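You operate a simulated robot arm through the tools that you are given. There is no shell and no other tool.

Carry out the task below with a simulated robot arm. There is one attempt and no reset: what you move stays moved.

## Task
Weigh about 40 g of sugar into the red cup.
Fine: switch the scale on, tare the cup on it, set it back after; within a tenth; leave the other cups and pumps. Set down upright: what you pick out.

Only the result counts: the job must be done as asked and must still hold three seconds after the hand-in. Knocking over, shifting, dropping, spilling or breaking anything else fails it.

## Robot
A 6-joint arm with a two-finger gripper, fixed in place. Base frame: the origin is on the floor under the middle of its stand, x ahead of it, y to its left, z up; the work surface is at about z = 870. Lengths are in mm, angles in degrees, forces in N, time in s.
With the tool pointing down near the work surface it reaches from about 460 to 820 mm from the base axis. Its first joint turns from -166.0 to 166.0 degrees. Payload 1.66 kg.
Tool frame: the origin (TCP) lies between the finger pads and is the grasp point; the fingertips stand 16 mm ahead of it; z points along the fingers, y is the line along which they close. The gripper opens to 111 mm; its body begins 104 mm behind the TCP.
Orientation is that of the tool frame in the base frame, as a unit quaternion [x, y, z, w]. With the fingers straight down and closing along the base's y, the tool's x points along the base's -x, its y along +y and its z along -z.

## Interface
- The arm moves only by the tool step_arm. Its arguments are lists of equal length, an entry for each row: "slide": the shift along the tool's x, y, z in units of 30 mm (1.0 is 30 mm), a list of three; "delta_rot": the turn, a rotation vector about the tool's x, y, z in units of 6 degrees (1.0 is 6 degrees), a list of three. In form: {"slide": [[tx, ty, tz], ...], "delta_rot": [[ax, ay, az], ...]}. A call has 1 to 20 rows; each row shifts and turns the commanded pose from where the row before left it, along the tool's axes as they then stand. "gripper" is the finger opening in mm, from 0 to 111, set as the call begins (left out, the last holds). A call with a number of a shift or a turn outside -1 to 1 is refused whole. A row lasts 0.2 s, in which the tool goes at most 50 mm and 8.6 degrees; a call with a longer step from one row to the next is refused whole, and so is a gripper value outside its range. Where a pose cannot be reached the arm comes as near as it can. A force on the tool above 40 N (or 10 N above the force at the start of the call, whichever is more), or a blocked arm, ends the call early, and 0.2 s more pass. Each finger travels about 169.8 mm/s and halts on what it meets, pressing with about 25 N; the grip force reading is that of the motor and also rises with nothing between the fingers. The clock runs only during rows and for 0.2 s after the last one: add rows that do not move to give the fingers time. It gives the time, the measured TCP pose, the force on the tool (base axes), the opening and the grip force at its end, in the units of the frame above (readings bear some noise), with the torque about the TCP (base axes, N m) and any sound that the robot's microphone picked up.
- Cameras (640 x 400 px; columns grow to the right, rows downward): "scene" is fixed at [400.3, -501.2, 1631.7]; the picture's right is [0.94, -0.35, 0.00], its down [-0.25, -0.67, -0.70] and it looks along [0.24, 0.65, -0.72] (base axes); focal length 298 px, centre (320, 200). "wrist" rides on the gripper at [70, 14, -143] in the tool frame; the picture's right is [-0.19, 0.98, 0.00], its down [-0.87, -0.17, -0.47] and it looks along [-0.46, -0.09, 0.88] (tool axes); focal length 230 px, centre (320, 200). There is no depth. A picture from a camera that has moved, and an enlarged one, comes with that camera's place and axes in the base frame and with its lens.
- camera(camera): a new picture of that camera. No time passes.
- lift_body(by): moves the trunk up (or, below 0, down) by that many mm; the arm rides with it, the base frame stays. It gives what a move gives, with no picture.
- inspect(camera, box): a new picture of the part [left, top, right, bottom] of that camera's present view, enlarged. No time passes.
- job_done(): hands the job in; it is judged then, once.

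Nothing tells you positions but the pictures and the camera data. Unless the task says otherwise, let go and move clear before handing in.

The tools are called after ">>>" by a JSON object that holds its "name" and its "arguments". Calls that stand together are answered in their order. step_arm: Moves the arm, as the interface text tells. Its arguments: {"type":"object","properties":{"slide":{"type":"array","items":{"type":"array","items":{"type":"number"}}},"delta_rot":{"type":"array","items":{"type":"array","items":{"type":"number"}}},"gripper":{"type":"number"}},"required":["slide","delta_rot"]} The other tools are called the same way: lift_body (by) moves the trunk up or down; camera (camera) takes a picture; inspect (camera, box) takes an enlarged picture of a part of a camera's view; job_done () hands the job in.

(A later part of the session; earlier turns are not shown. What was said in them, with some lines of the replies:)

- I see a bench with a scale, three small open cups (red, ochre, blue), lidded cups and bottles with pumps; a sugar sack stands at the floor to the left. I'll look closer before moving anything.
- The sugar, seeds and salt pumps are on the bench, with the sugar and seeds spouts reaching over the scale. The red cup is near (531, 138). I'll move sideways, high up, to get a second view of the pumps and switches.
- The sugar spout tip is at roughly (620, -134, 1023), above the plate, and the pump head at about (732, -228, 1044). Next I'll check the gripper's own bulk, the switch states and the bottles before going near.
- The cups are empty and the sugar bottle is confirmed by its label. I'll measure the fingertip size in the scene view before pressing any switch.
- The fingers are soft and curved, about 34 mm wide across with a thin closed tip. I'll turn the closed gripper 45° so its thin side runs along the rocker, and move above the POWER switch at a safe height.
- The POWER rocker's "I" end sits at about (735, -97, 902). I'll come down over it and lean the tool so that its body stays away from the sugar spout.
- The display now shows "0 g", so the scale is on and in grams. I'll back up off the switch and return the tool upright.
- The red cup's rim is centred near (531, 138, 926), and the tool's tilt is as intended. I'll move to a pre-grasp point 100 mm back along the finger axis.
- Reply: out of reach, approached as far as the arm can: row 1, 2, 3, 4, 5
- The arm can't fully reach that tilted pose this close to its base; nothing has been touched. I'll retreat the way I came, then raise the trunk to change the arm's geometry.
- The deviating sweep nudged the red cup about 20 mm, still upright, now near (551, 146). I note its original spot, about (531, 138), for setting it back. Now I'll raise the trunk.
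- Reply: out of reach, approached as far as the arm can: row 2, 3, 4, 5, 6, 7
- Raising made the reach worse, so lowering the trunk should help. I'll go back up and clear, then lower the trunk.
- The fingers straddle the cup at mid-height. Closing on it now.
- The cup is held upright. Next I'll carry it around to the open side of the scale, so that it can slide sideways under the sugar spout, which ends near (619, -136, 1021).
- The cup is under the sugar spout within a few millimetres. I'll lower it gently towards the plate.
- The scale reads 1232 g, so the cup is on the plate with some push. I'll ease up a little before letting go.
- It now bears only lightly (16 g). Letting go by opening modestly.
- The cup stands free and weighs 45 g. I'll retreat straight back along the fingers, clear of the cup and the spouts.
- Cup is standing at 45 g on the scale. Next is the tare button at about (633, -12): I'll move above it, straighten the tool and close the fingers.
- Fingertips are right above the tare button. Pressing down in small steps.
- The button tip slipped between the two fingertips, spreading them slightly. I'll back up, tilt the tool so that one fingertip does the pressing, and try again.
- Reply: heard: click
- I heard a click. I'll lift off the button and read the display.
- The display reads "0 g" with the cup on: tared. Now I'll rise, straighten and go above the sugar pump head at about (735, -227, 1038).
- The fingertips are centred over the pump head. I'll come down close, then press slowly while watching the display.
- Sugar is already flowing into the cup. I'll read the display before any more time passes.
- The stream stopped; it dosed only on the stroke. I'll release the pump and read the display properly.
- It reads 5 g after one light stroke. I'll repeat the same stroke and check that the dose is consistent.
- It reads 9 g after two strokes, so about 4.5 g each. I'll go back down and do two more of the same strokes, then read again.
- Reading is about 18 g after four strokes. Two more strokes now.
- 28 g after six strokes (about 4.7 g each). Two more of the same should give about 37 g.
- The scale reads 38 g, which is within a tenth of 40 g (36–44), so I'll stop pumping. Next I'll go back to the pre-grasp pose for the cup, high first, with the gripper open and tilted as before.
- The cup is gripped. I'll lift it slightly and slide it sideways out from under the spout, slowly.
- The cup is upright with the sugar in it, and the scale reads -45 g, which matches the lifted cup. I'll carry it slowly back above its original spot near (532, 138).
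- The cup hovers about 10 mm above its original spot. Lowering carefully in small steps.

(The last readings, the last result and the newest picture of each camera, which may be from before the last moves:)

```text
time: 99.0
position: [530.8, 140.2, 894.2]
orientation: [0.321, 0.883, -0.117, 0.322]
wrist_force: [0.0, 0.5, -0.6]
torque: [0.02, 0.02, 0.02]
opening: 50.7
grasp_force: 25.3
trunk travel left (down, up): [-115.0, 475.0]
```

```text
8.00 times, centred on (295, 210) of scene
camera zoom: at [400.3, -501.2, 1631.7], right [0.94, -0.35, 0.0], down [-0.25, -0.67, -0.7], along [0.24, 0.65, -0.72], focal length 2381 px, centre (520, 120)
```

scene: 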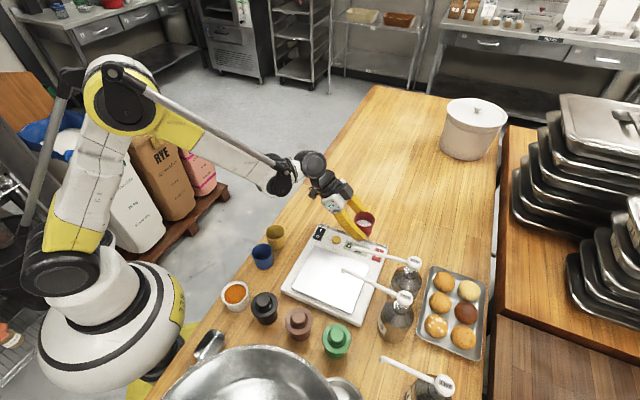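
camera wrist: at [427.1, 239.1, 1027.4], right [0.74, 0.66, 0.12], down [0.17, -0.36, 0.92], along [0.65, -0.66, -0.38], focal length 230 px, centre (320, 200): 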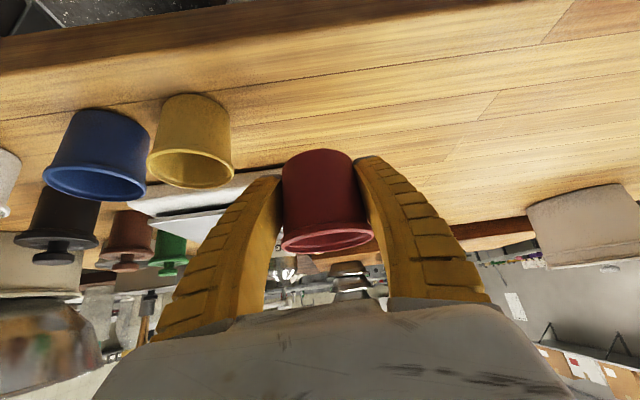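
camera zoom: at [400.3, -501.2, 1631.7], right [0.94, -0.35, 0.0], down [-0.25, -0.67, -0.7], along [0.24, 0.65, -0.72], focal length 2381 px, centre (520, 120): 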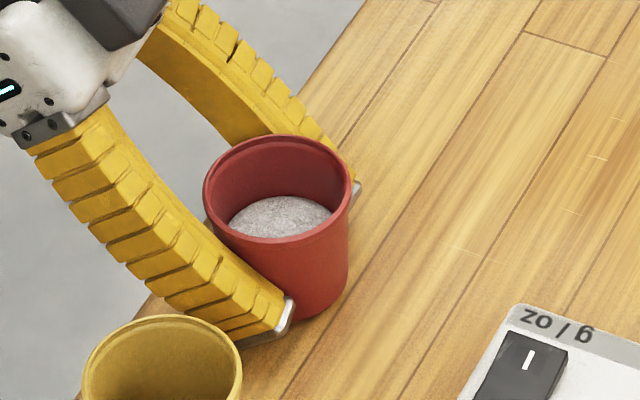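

>>> {"name": "step_arm", "arguments": {"slide": [[0.0214, 0, 0.0255], [0, 0, 0]], "delta_rot": [[0, 0, 0], [0, 0, 0]]}}

>>> {"name": "step_arm", "arguments": {"slide": [[0.0214, 0, 0.0255], [0, 0, 0]], "delta_rot": [[0, 0, 0], [0, 0, 0]]}}

>>> {"name": "inspect", "arguments": {"camera": "scene", "box": [265, 185, 325, 235]}}

>>> {"name": "inspect", "arguments": {"camera": "wrist", "box": [220, 100, 420, 260]}}

```text
time: 99.5
position: [533.4, 140.5, 893.6]
orientation: [0.321, 0.883, -0.118, 0.321]
wrist_force: [0.2, 0.4, -1.1]
torque: [0.01, -0.02, 0.0]
opening: 50.7
grasp_force: 25.4
trunk travel left (down, up): [-115.0, 475.0]
```

```text
time: 100.2
position: [533.0, 139.8, 893.3]
orientation: [0.321, 0.883, -0.116, 0.322]
wrist_force: [-1.1, -1.0, 5.7]
torque: [0.06, 0.0, 0.05]
opening: 51.0
grasp_force: 24.6
trunk travel left (down, up): [-115.0, 475.0]
```

```text
8.00 times, centred on (295, 210) of scene
camera zoom: at [400.3, -501.2, 1631.7], right [0.94, -0.35, 0.0], down [-0.25, -0.67, -0.7], along [0.24, 0.65, -0.72], focal length 2381 px, centre (520, 120)
```

zoom: 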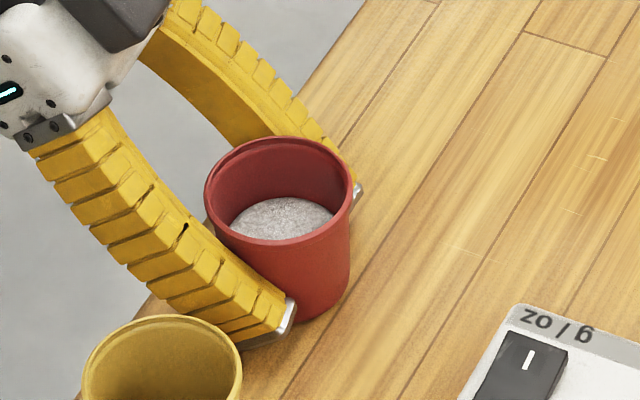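

```text
2.50 times, centred on (320, 180) of wrist
camera zoom: at [429.5, 243.2, 957.3], right [0.74, 0.66, 0.12], down [0.17, -0.36, 0.92], along [0.65, -0.66, -0.38], focal length 575 px, centre (320, 250)
```

zoom: 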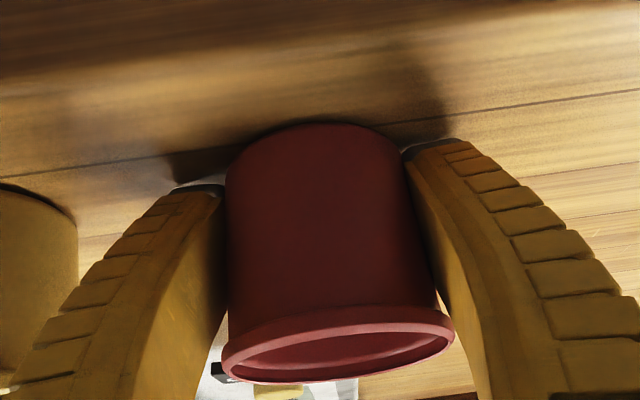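

Contact with the bench (about 6 N). I'll relieve the load slightly, then open.

>>> {"name": "step_arm", "arguments": {"slide": [[-0.0107, 0, -0.0128], [0, 0, 0]], "delta_rot": [[0, 0, 0], [0, 0, 0]]}}

>>> {"name": "step_arm", "arguments": {"slide": [[0, 0, 0], [0, 0, 0], [0, 0, 0]], "delta_rot": [[0, 0, 0], [0, 0, 0], [0, 0, 0]], "gripper": 74}}

>>> {"name": "inspect", "arguments": {"camera": "scene", "box": [265, 185, 325, 235]}}

>>> {"name": "inspect", "arguments": {"camera": "wrist", "box": [220, 100, 420, 260]}}

```text
time: 100.8
position: [533.1, 139.8, 892.7]
orientation: [0.321, 0.883, -0.117, 0.321]
wrist_force: [-1.0, 0.2, 2.0]
torque: [0.07, 0.02, 0.04]
opening: 50.9
grasp_force: 25.2
trunk travel left (down, up): [-115.0, 475.0]
```

```text
time: 101.5
position: [534.6, 139.4, 892.5]
orientation: [0.321, 0.883, -0.117, 0.321]
wrist_force: [-0.5, 0.0, 0.7]
torque: [0.02, 0.0, 0.0]
opening: 75.3
grasp_force: 1.5
trunk travel left (down, up): [-115.0, 475.0]
```

```text
8.00 times, centred on (295, 210) of scene
camera zoom: at [400.3, -501.2, 1631.7], right [0.94, -0.35, 0.0], down [-0.25, -0.67, -0.7], along [0.24, 0.65, -0.72], focal length 2381 px, centre (520, 120)
```

zoom: 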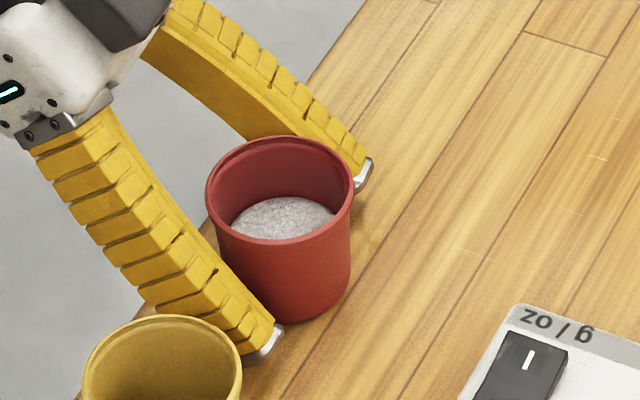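

```text
2.50 times, centred on (320, 180) of wrist
camera zoom: at [430.1, 243.4, 957.4], right [0.74, 0.66, 0.12], down [0.17, -0.36, 0.92], along [0.65, -0.66, -0.38], focal length 575 px, centre (320, 250)
```

zoom: 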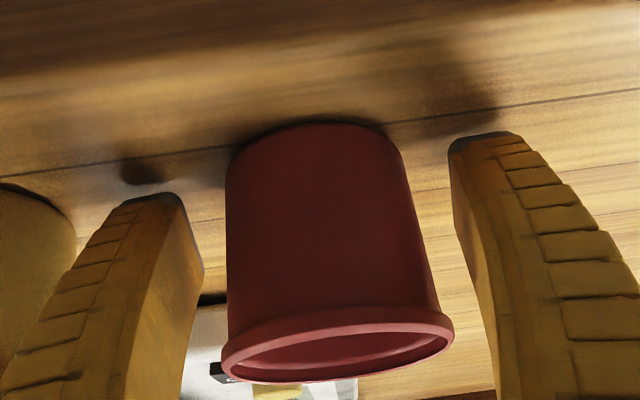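

The cup stands upright on its original spot. I'll withdraw straight back along the fingers.

>>> {"name": "step_arm", "arguments": {"slide": [[0, 0, -0.3], [0, 0, -0.5], [0, 0, -0.611], [0, 0, -0.611], [0, 0, -0.611], [0, 0, -0.611], [0, 0, -0.611], [0, 0, 0]], "delta_rot": [[0, 0, 0], [0, 0, 0], [0, 0, 0], [0, 0, 0], [0, 0, 0], [0, 0, 0], [0, 0, 0], [0, 0, 0]]}}

>>> {"name": "camera", "arguments": {"camera": "wrist"}}

>>> {"name": "camera", "arguments": {"camera": "scene"}}

>>> {"name": "inspect", "arguments": {"camera": "scene", "box": [265, 195, 345, 245]}}

```text
time: 103.3
position: [476.3, 187.8, 980.6]
orientation: [0.321, 0.883, -0.117, 0.321]
wrist_force: [-0.7, 0.6, -0.8]
torque: [-0.01, 0.0, -0.01]
opening: 75.7
grasp_force: 1.0
trunk travel left (down, up): [-115.0, 475.0]
```

```text
taken
camera wrist: at [372.4, 291.7, 1045.7], right [0.74, 0.66, 0.12], down [0.17, -0.36, 0.92], along [0.65, -0.66, -0.38], focal length 230 px, centre (320, 200)
```

wrist: 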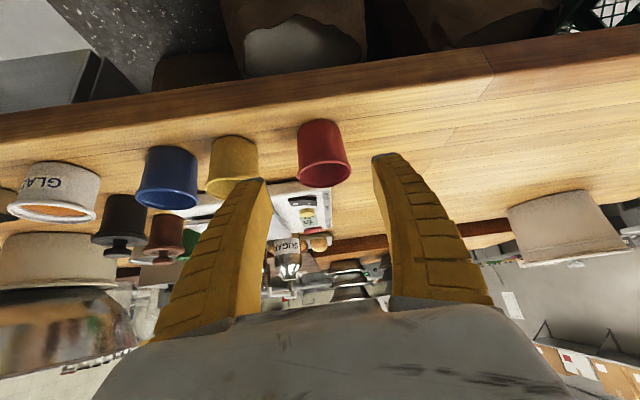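

```text
taken
```

scene: 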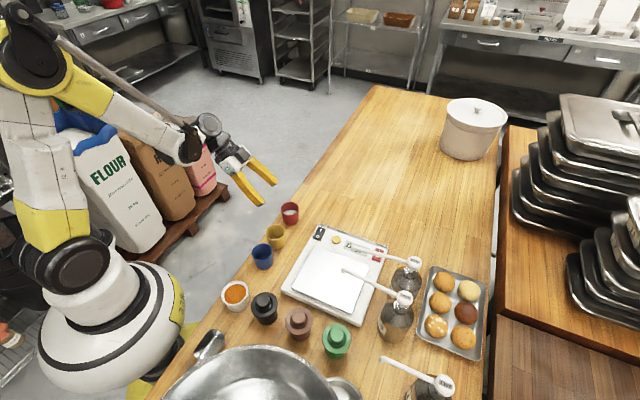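

```text
8.00 times, centred on (305, 220) of scene
camera zoom: at [400.3, -501.2, 1631.7], right [0.94, -0.35, 0.0], down [-0.25, -0.67, -0.7], along [0.24, 0.65, -0.72], focal length 2381 px, centre (440, 40)
```

zoom: 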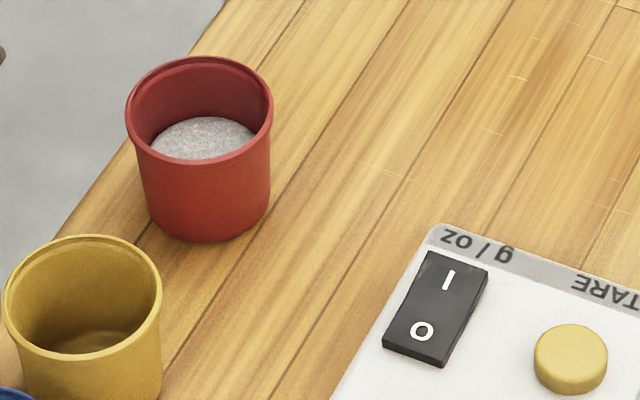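

The red cup with the sugar is back within about 2 mm of its original spot. I'll move the arm up and clear and take a final look over the bench.

>>> {"name": "step_arm", "arguments": {"slide": [[-0.514, 0, -0.613], [-0.514, 0, -0.613], [-0.514, 0, -0.613], [-0.514, 0, -0.613], [-0.514, 0, -0.613], [0, 0, 0]], "delta_rot": [[0, 0, 0], [0, 0, 0], [0, 0, 0], [0, 0, 0], [0, 0, 0], [0, 0, 0]]}}

>>> {"name": "inspect", "arguments": {"camera": "scene", "box": [220, 190, 420, 315]}}

>>> {"name": "inspect", "arguments": {"camera": "scene", "box": [160, 280, 460, 400]}}

>>> {"name": "camera", "arguments": {"camera": "wrist"}}

```text
time: 104.8
position: [477.2, 185.1, 1101.0]
orientation: [0.321, 0.883, -0.117, 0.321]
wrist_force: [-0.2, 0.3, -0.7]
torque: [0.0, -0.02, 0.0]
opening: 75.8
grasp_force: 1.2
trunk travel left (down, up): [-115.0, 475.0]
```

```text
3.20 times, centred on (320, 252) of scene
camera zoom: at [400.3, -501.2, 1631.7], right [0.94, -0.35, 0.0], down [-0.25, -0.67, -0.7], along [0.24, 0.65, -0.72], focal length 953 px, centre (320, 32)
```

zoom: 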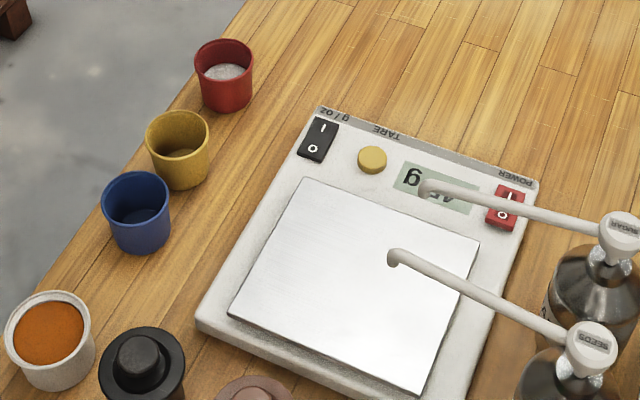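

```text
2.13 times, centred on (310, 340) of scene
camera zoom: at [400.3, -501.2, 1631.7], right [0.94, -0.35, 0.0], down [-0.25, -0.67, -0.7], along [0.24, 0.65, -0.72], focal length 635 px, centre (341, -99)
```

zoom: 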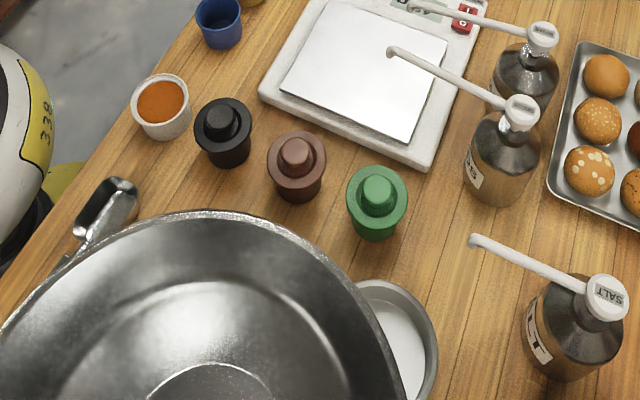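

```text
taken
camera wrist: at [374.0, 289.1, 1165.0], right [0.74, 0.66, 0.12], down [0.17, -0.36, 0.92], along [0.65, -0.66, -0.38], focal length 230 px, centre (320, 200)
```

wrist: 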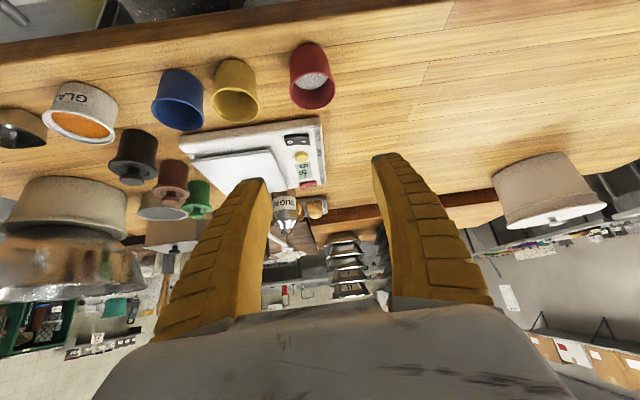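

Everything else looks where it started. The red cup, with about 38 g of sugar by the tared scale, is upright on its spot and the arm is clear, so I'm handing the job in.

>>> {"name": "job_done", "arguments": {}}

```text
The job is handed in.
```

The red cup now holds about 38 g of sugar by the tared scale, within a tenth of 40 g, and the job is handed in.

- **Weighing:** I switched the scale on; it was already set to grams. The empty cup read 45 g and I tared it to 0. Eight strokes of the sugar pump brought it to 38 g.
- **Cup:** It stands upright about 2 mm from where it started. On my first attempt to grip it, the arm ran out of reach and nudged it about 20 mm. It stayed upright and was empty at the time.
- **Everything else:** The other cups and pumps look untouched, and I saw no spilled sugar. After I lifted the cup, the scale read -45 g, so no sugar was left on the plate. The scale is still on.
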